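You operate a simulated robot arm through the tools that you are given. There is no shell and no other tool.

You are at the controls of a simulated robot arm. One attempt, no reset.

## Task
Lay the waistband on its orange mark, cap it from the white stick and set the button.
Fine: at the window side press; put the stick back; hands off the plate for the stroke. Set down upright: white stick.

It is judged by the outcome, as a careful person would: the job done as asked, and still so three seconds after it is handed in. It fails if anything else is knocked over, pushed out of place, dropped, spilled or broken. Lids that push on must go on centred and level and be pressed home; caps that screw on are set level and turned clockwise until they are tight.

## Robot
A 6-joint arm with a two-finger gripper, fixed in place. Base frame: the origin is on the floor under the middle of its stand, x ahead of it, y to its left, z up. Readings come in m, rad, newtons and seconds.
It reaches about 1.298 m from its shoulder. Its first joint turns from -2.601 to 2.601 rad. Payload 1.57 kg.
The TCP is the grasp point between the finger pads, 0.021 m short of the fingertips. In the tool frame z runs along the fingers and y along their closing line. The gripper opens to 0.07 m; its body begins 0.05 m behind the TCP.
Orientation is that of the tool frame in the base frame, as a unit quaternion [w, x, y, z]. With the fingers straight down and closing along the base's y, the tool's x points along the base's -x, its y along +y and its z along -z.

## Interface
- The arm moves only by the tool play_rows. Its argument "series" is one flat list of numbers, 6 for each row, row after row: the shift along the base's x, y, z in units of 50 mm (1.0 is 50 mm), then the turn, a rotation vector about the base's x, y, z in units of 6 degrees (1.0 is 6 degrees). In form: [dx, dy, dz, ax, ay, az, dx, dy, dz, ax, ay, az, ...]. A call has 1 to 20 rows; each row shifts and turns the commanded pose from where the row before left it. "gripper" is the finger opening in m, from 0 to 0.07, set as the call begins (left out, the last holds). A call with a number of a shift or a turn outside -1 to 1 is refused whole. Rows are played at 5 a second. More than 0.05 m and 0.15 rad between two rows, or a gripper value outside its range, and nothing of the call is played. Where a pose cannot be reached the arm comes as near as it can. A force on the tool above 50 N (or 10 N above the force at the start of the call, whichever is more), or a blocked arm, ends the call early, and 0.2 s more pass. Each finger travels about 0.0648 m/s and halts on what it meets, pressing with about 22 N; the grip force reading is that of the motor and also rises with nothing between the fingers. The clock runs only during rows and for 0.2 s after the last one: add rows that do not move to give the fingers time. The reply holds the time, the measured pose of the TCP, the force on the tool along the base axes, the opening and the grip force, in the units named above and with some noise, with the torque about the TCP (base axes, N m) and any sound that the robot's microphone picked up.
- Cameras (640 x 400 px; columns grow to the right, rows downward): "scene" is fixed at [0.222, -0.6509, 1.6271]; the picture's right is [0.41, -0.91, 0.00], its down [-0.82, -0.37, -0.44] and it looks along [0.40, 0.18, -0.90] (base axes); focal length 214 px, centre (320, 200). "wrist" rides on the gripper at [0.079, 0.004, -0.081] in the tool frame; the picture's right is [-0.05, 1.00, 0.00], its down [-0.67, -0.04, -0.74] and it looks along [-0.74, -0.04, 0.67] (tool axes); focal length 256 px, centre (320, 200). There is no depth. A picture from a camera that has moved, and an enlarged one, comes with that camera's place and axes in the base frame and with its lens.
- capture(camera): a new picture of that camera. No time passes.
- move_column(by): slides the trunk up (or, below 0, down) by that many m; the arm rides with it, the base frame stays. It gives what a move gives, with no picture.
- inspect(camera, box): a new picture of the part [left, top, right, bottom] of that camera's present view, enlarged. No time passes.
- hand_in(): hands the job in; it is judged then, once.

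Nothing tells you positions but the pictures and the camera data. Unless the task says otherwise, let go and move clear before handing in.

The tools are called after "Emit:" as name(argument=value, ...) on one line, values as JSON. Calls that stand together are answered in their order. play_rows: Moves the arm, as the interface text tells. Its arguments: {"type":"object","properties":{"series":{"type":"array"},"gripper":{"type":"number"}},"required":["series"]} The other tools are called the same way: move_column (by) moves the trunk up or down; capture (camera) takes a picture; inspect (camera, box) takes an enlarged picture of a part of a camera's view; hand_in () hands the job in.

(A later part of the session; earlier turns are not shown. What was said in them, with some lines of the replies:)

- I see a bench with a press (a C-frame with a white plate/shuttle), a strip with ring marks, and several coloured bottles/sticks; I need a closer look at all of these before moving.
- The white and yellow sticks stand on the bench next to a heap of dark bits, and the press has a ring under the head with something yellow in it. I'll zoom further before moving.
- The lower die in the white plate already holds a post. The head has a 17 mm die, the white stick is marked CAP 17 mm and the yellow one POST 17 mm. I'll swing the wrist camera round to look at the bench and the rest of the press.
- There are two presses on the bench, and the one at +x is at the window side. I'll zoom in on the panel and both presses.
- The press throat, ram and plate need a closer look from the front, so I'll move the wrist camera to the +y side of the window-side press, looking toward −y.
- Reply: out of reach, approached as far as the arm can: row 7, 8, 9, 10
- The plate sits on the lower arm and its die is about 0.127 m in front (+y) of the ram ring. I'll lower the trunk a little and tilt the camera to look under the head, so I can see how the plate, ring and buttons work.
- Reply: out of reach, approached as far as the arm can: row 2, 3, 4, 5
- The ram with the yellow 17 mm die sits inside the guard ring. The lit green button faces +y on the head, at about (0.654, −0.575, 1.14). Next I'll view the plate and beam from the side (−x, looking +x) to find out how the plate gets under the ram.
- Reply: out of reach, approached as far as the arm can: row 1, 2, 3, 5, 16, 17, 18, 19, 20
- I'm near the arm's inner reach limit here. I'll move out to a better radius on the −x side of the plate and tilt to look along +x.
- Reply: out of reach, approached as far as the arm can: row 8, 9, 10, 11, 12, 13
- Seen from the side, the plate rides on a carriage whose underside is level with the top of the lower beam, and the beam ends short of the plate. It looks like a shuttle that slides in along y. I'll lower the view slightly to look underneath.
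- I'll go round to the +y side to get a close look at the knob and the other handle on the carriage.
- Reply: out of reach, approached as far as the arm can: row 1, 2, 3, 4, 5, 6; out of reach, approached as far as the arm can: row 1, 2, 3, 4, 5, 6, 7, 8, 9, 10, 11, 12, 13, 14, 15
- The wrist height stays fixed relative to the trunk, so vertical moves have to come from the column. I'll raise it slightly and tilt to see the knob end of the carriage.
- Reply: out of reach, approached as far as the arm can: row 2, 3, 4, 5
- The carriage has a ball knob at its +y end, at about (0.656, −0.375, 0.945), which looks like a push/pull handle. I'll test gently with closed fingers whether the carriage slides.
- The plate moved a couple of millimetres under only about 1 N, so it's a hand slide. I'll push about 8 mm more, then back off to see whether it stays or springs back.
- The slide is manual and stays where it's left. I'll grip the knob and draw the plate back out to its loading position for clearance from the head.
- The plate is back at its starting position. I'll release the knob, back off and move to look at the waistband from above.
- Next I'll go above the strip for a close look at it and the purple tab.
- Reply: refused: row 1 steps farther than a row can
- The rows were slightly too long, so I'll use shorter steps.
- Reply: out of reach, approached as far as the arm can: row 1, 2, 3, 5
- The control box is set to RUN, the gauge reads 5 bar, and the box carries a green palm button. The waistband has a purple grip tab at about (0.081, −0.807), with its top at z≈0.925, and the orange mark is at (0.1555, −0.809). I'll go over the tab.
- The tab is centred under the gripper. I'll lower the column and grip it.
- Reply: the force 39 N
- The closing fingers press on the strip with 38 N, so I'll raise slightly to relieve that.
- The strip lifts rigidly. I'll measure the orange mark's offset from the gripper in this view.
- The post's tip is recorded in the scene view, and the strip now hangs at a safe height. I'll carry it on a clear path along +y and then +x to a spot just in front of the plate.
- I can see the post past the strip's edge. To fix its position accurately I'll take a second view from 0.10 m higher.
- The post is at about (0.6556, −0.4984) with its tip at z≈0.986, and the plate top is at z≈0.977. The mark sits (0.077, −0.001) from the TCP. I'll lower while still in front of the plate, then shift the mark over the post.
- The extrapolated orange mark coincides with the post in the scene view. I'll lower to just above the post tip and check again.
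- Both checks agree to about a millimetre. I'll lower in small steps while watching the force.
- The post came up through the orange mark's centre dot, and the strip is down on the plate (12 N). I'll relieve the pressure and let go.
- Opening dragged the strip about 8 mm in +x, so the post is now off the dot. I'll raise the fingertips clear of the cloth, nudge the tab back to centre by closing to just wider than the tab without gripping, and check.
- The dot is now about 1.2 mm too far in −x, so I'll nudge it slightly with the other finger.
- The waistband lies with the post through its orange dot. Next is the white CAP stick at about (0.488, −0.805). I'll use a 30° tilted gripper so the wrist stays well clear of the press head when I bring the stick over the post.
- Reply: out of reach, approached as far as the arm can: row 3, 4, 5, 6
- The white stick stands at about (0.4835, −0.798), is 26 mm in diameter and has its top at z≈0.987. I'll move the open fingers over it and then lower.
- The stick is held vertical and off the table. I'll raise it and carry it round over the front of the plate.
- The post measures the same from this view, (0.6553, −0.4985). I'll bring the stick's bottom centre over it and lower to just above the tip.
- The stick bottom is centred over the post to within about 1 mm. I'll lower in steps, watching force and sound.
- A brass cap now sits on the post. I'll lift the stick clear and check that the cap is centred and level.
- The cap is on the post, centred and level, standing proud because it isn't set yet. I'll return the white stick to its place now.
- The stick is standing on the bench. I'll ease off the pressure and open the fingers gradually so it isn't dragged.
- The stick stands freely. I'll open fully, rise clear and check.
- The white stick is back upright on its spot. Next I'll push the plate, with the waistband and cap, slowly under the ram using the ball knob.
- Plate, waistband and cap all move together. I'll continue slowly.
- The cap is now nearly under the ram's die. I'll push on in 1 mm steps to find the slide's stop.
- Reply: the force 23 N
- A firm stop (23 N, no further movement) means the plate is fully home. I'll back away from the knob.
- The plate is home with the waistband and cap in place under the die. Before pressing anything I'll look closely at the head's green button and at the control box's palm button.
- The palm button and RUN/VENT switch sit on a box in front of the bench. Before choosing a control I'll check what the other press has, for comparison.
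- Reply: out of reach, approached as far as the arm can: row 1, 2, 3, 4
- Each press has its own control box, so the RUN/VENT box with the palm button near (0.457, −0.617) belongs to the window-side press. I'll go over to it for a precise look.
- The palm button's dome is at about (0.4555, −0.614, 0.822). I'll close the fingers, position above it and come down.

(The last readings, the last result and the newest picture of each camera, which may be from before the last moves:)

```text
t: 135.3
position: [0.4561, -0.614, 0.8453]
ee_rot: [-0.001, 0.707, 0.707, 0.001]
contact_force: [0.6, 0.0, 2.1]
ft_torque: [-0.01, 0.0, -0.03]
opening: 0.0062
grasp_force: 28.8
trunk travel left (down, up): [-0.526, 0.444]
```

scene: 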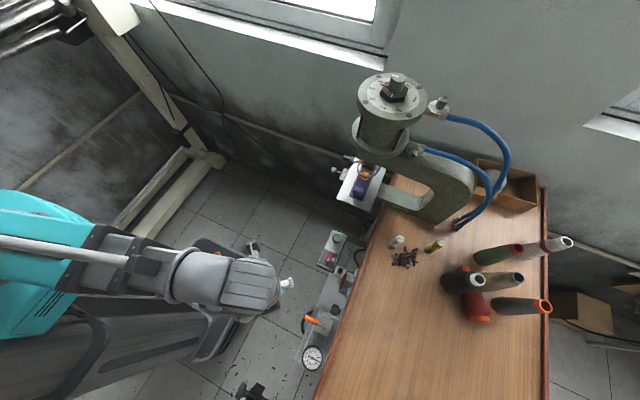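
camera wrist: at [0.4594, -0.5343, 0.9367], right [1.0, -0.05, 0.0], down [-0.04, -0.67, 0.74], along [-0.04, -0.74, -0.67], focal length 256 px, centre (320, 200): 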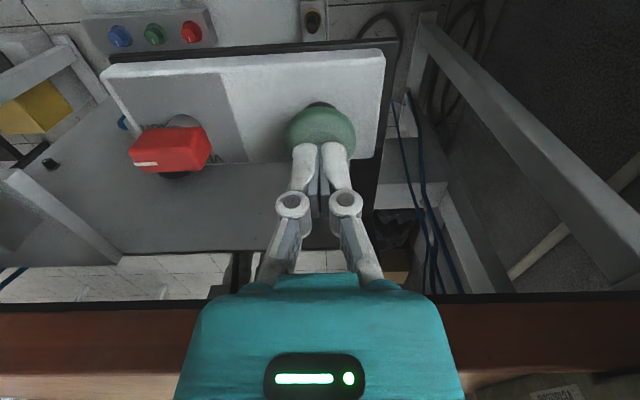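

Emit:
move_column(by=-0.003)

Emit:
inspect(camera="scene", box=[320, 130, 390, 200])

Emit:
move_column(by=-0.003)

Emit:
inspect(camera="scene", box=[320, 130, 390, 200])

```text
t: 135.8
position: [0.4551, -0.6137, 0.8415]
ee_rot: [0.0, 0.707, 0.707, 0.001]
contact_force: [0.2, -0.7, 4.0]
ft_torque: [0.01, 0.02, 0.02]
opening: 0.0061
grasp_force: 28.8
trunk travel left (down, up): [-0.523, 0.447]
heard: click
```

```text
5.71 times, centred on (355, 165) of scene
camera zoom: at [0.222, -0.6509, 1.6271], right [0.41, -0.91, 0.0], down [-0.82, -0.37, -0.44], along [0.4, 0.18, -0.9], focal length 1226 px, centre (120, 400)
```

zoom: 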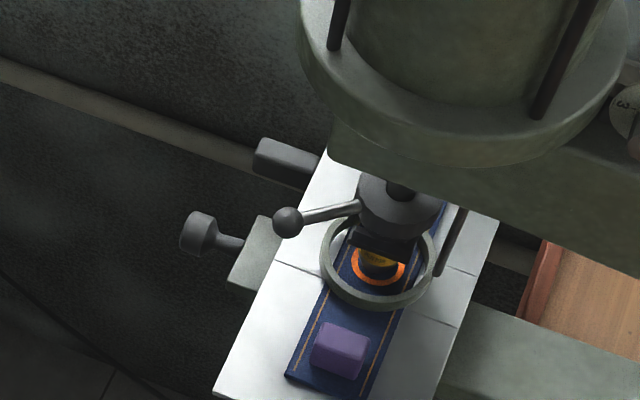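

```text
t: 136.3
position: [0.4555, -0.6136, 0.8388]
ee_rot: [-0.001, 0.707, 0.707, 0.001]
contact_force: [1.5, -1.3, 3.6]
ft_torque: [-0.01, 0.0, 0.01]
opening: 0.0062
grasp_force: 28.5
trunk travel left (down, up): [-0.52, 0.45]
```

```text
5.71 times, centred on (355, 165) of scene
camera zoom: at [0.222, -0.6509, 1.6271], right [0.41, -0.91, 0.0], down [-0.82, -0.37, -0.44], along [0.4, 0.18, -0.9], focal length 1226 px, centre (120, 400)
```

zoom: 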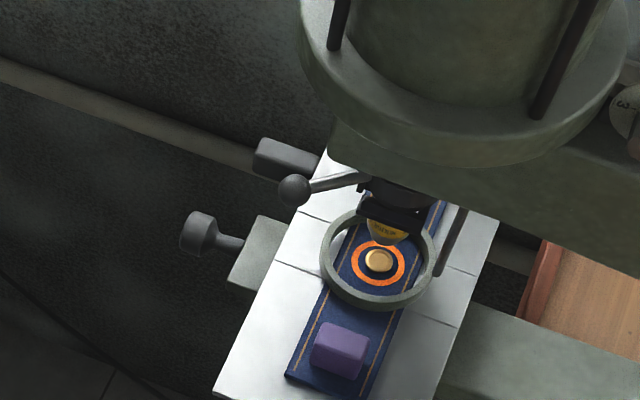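

A click, the ram stroked and is rising again, and the cap now looks flat in the orange ring. I'll lift off the palm button.

Emit:
move_column(by=0.1)

Emit:
play_rows(series=[0, 0, 0, 0, 0, 0, 0, 0, 0, 0, 0, 0, 0, 0, 0, 0, 0, 0, 0, 0, 0, 0, 0, 0, 0, 0, 0, 0, 0, 0])

Emit:
inspect(camera="scene", box=[320, 130, 390, 200])

Emit:
inspect(camera="scene", box=[340, 155, 368, 181])

Emit:
capture(camera="scene")

```text
t: 137.7
position: [0.4554, -0.6133, 0.9391]
ee_rot: [-0.002, 0.707, 0.707, 0.001]
contact_force: [-0.7, -0.2, 0.8]
ft_torque: [-0.02, 0.01, 0.02]
opening: 0.0
grasp_force: 28.0
trunk travel left (down, up): [-0.62, 0.35]
```

```text
t: 138.9
position: [0.454, -0.6129, 0.9381]
ee_rot: [-0.002, 0.707, 0.707, 0.001]
contact_force: [0.4, -0.3, 0.1]
ft_torque: [-0.01, -0.01, 0.03]
opening: 0.0
grasp_force: 28.5
trunk travel left (down, up): [-0.62, 0.35]
```

```text
5.71 times, centred on (355, 165) of scene
camera zoom: at [0.222, -0.6509, 1.6271], right [0.41, -0.91, 0.0], down [-0.82, -0.37, -0.44], along [0.4, 0.18, -0.9], focal length 1226 px, centre (120, 400)
```

zoom: 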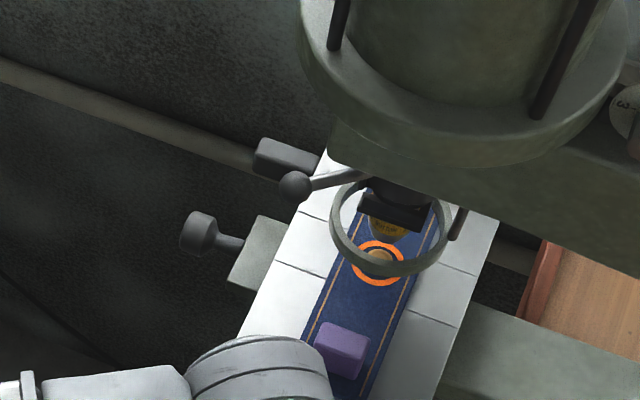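

```text
15.38 times, centred on (354, 168) of scene
camera zoom: at [0.222, -0.6509, 1.6271], right [0.41, -0.91, 0.0], down [-0.82, -0.37, -0.44], along [0.4, 0.18, -0.9], focal length 3300 px, centre (-203, 692)
```

zoom: 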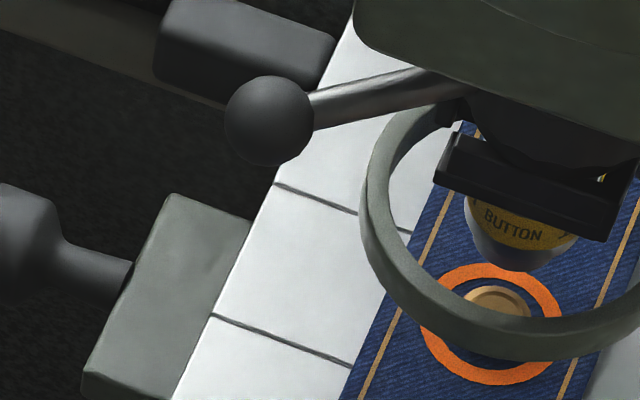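

```text
taken
```

scene: 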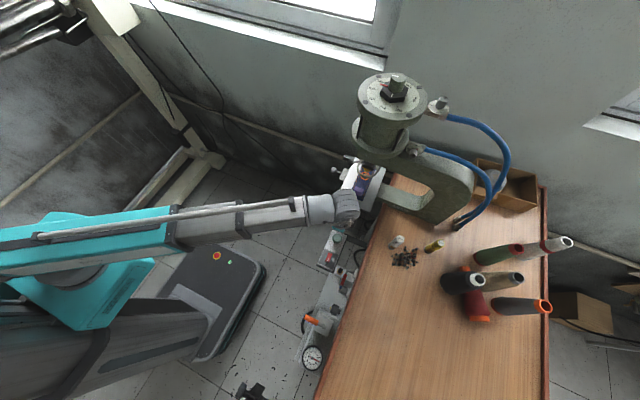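

The ram is back up. I'll check the set button closely from the front, using the same view as before the stroke.

Emit:
move_column(by=0.15)

Emit:
play_rows(series=[0, 0.8, 0, 0, 0, 0, 0, 0.9, 0, 0, 0, 0, 0, 0.9, 0, 0, 0, 0, 0.5, 0.7, 0, 0, 0, 0, 0.7, 0.5, 0, -1, 0, 0, 0.7, 0.5, 0, -1, 0, 0, 0.7, 0.4, 0, -1, 0, 0, 0.7, 0.4, 0, -1, 0, 0, 0.7, 0.3, 0, -1, 0, 0, 0, 0, 0, 0, 0, 0], gripper=0.07)

Emit:
capture(camera="wrist")

Emit:
inspect(camera="wrist", box=[300, 140, 350, 200])

```text
t: 140.6
position: [0.455, -0.6143, 1.0889]
ee_rot: [-0.001, 0.708, 0.707, 0.001]
contact_force: [0.8, -0.7, -0.2]
ft_torque: [0.0, 0.01, 0.0]
opening: 0.0
grasp_force: 28.3
trunk travel left (down, up): [-0.77, 0.2]
```

```text
t: 142.8
position: [0.6552, -0.344, 1.1134]
ee_rot: [0.182, 0.683, 0.683, -0.182]
contact_force: [-0.9, -0.3, 0.2]
ft_torque: [-0.02, 0.02, -0.02]
opening: 0.0702
grasp_force: 0.1
out of reach, approached as far as the arm can: row 6, 7, 8, 9
trunk travel left (down, up): [-0.77, 0.2]
```

```text
taken
camera wrist: at [0.6606, -0.2344, 1.1439], right [1.0, -0.05, 0.03], down [-0.04, -0.21, 0.98], along [-0.04, -0.98, -0.21], focal length 256 px, centre (320, 200)
```

wrist: 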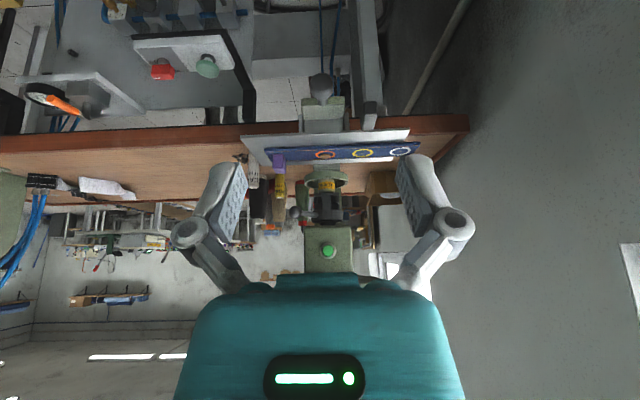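

```text
6.67 times, centred on (325, 170) of wrist
camera zoom: at [0.6606, -0.2344, 1.1439], right [1.0, -0.05, 0.03], down [-0.04, -0.21, 0.98], along [-0.04, -0.98, -0.21], focal length 1707 px, centre (287, 400)
```

zoom: 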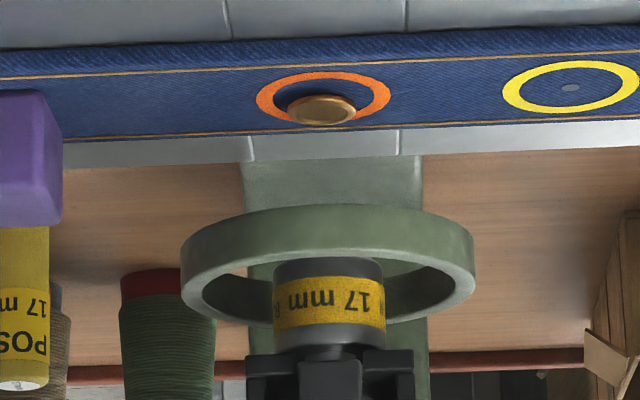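

Emit:
inspect(camera="wrist", box=[315, 146, 340, 164])

Emit:
inspect(camera="wrist", box=[295, 235, 345, 275])

Emit:
inspect(camera="scene", box=[300, 120, 420, 280])

```text
16.00 times, centred on (328, 155) of wrist
camera zoom: at [0.6606, -0.2344, 1.1439], right [1.0, -0.05, 0.03], down [-0.04, -0.21, 0.98], along [-0.04, -0.98, -0.21], focal length 4096 px, centre (200, 920)
```

zoom: 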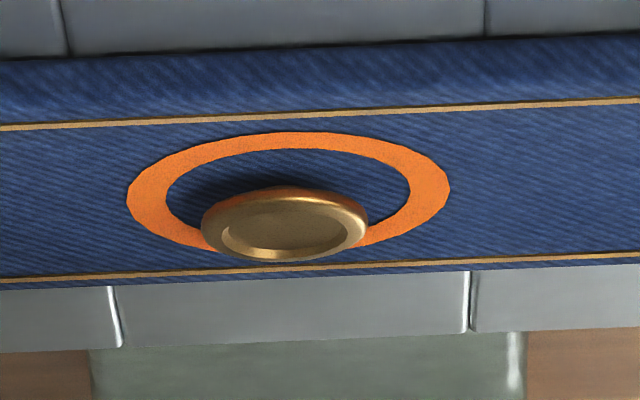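

```text
10.00 times, centred on (320, 255) of wrist
camera zoom: at [0.6606, -0.2344, 1.1439], right [1.0, -0.05, 0.03], down [-0.04, -0.21, 0.98], along [-0.04, -0.98, -0.21], focal length 2560 px, centre (320, -350)
```

zoom: 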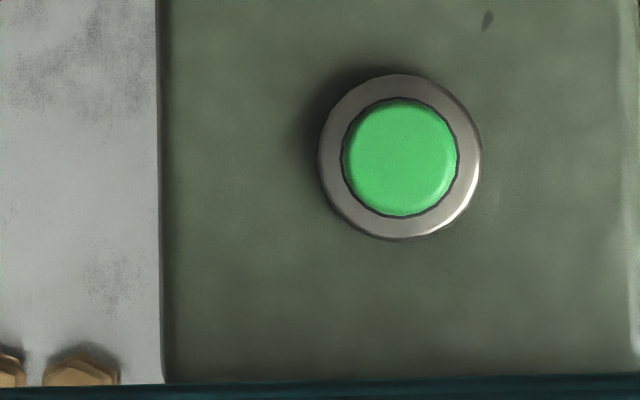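

```text
2.50 times, centred on (360, 200) of scene
camera zoom: at [0.222, -0.6509, 1.6271], right [0.41, -0.91, 0.0], down [-0.82, -0.37, -0.44], along [0.4, 0.18, -0.9], focal length 536 px, centre (220, 200)
```

zoom: 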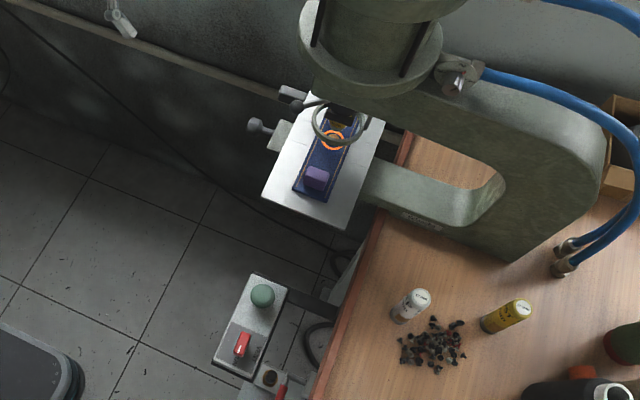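

The cap is now seated flat on the cloth, centred in the orange ring, with no shank showing. I'll move the arm clear to about where it started and take a last overall look.

Emit:
play_rows(series=[-0.2, 0.2, 0, 1, 0, 0, -0.3, 0, 0, 1, 0, 0, -0.3, 0, 0, 1, 0, 0, -0.3, 0, 0, 1, 0, 0, -0.3, 0, 0, 1, 0, 0, 0, 0, 0, 0, 0, 0])

Emit:
move_column(by=0.1)

Emit:
capture(camera="scene")

Emit:
inspect(camera="scene", box=[375, 225, 455, 275])

Emit:
inspect(camera="scene", box=[320, 130, 390, 200])

```text
t: 144.2
position: [0.5851, -0.3341, 1.0891]
ee_rot: [0.0, 0.707, 0.707, 0.001]
contact_force: [0.0, -0.2, -0.2]
ft_torque: [0.01, -0.01, 0.0]
opening: 0.0698
grasp_force: 0.0
out of reach, approached as far as the arm can: row 1, 2, 3, 5
trunk travel left (down, up): [-0.77, 0.2]
```

```text
t: 145.5
position: [0.5855, -0.3335, 1.1881]
ee_rot: [-0.001, 0.707, 0.707, 0.001]
contact_force: [-0.4, 0.6, -0.2]
ft_torque: [0.0, -0.02, -0.03]
opening: 0.0701
grasp_force: 0.1
trunk travel left (down, up): [-0.87, 0.1]
```

```text
taken
```

scene: 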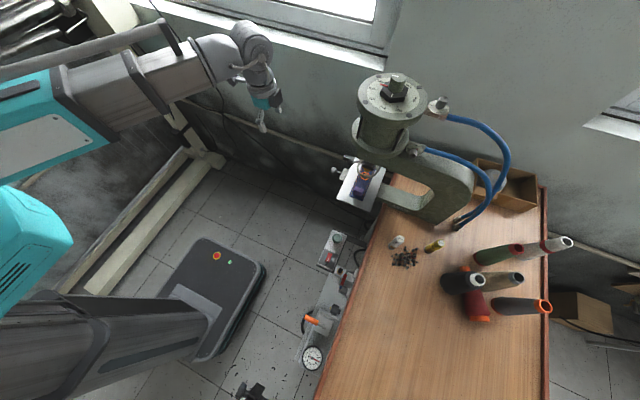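

```text
8.00 times, centred on (415, 250) of scene
camera zoom: at [0.222, -0.6509, 1.6271], right [0.41, -0.91, 0.0], down [-0.82, -0.37, -0.44], along [0.4, 0.18, -0.9], focal length 1716 px, centre (-440, -200)
```

zoom: 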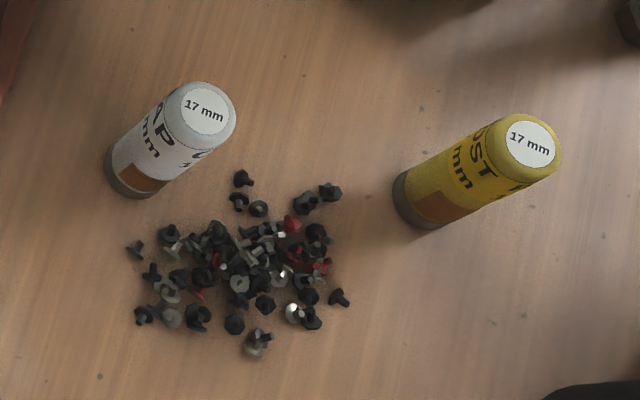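

```text
5.71 times, centred on (355, 165) of scene
camera zoom: at [0.222, -0.6509, 1.6271], right [0.41, -0.91, 0.0], down [-0.82, -0.37, -0.44], along [0.4, 0.18, -0.9], focal length 1226 px, centre (120, 400)
```

zoom: 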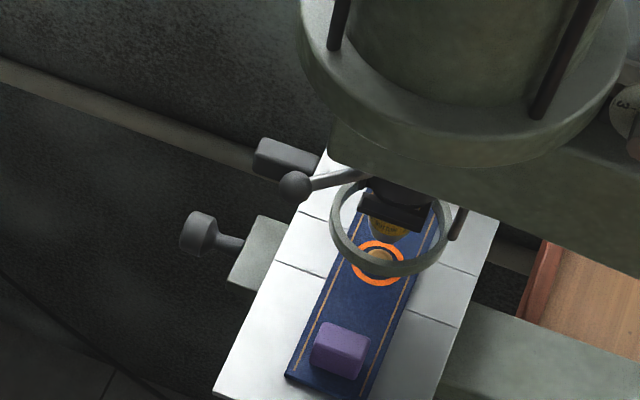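

The button is set at the orange mark, the white stick stands upright in its place, nothing else has been disturbed, and the arm is clear of everything. I'm handing in.

Emit:
hand_in()

```text
The job is handed in.
```

The button is set on the waistband's orange mark at the window-side press. I've handed the job in, and no result has come back yet.

- **Waistband:** I laid it on the plate with the post coming up through the orange mark's centre dot. It slid about 8 mm when I let go, so I nudged it back to within about 1 mm before capping.
- **Cap:** I took it from the white stick and pressed it onto the post. It sat centred and level.
- **Stroke:** I slid the plate in by its knob until it hit the stop, let go and moved away. Then I pressed the green palm button on that press's control box. It clicked, and the ram came down and went back up.
- **Button:** In the last close view it sits flat on the cloth, in the middle of the orange ring.
- **White stick:** It is back upright on its spot, within about 1–2 mm of where it was.

The plate is still pushed in under the ram with the waistband on it, as you didn't ask for it to be drawn back out. Nothing else was knocked or moved, and the arm is clear.
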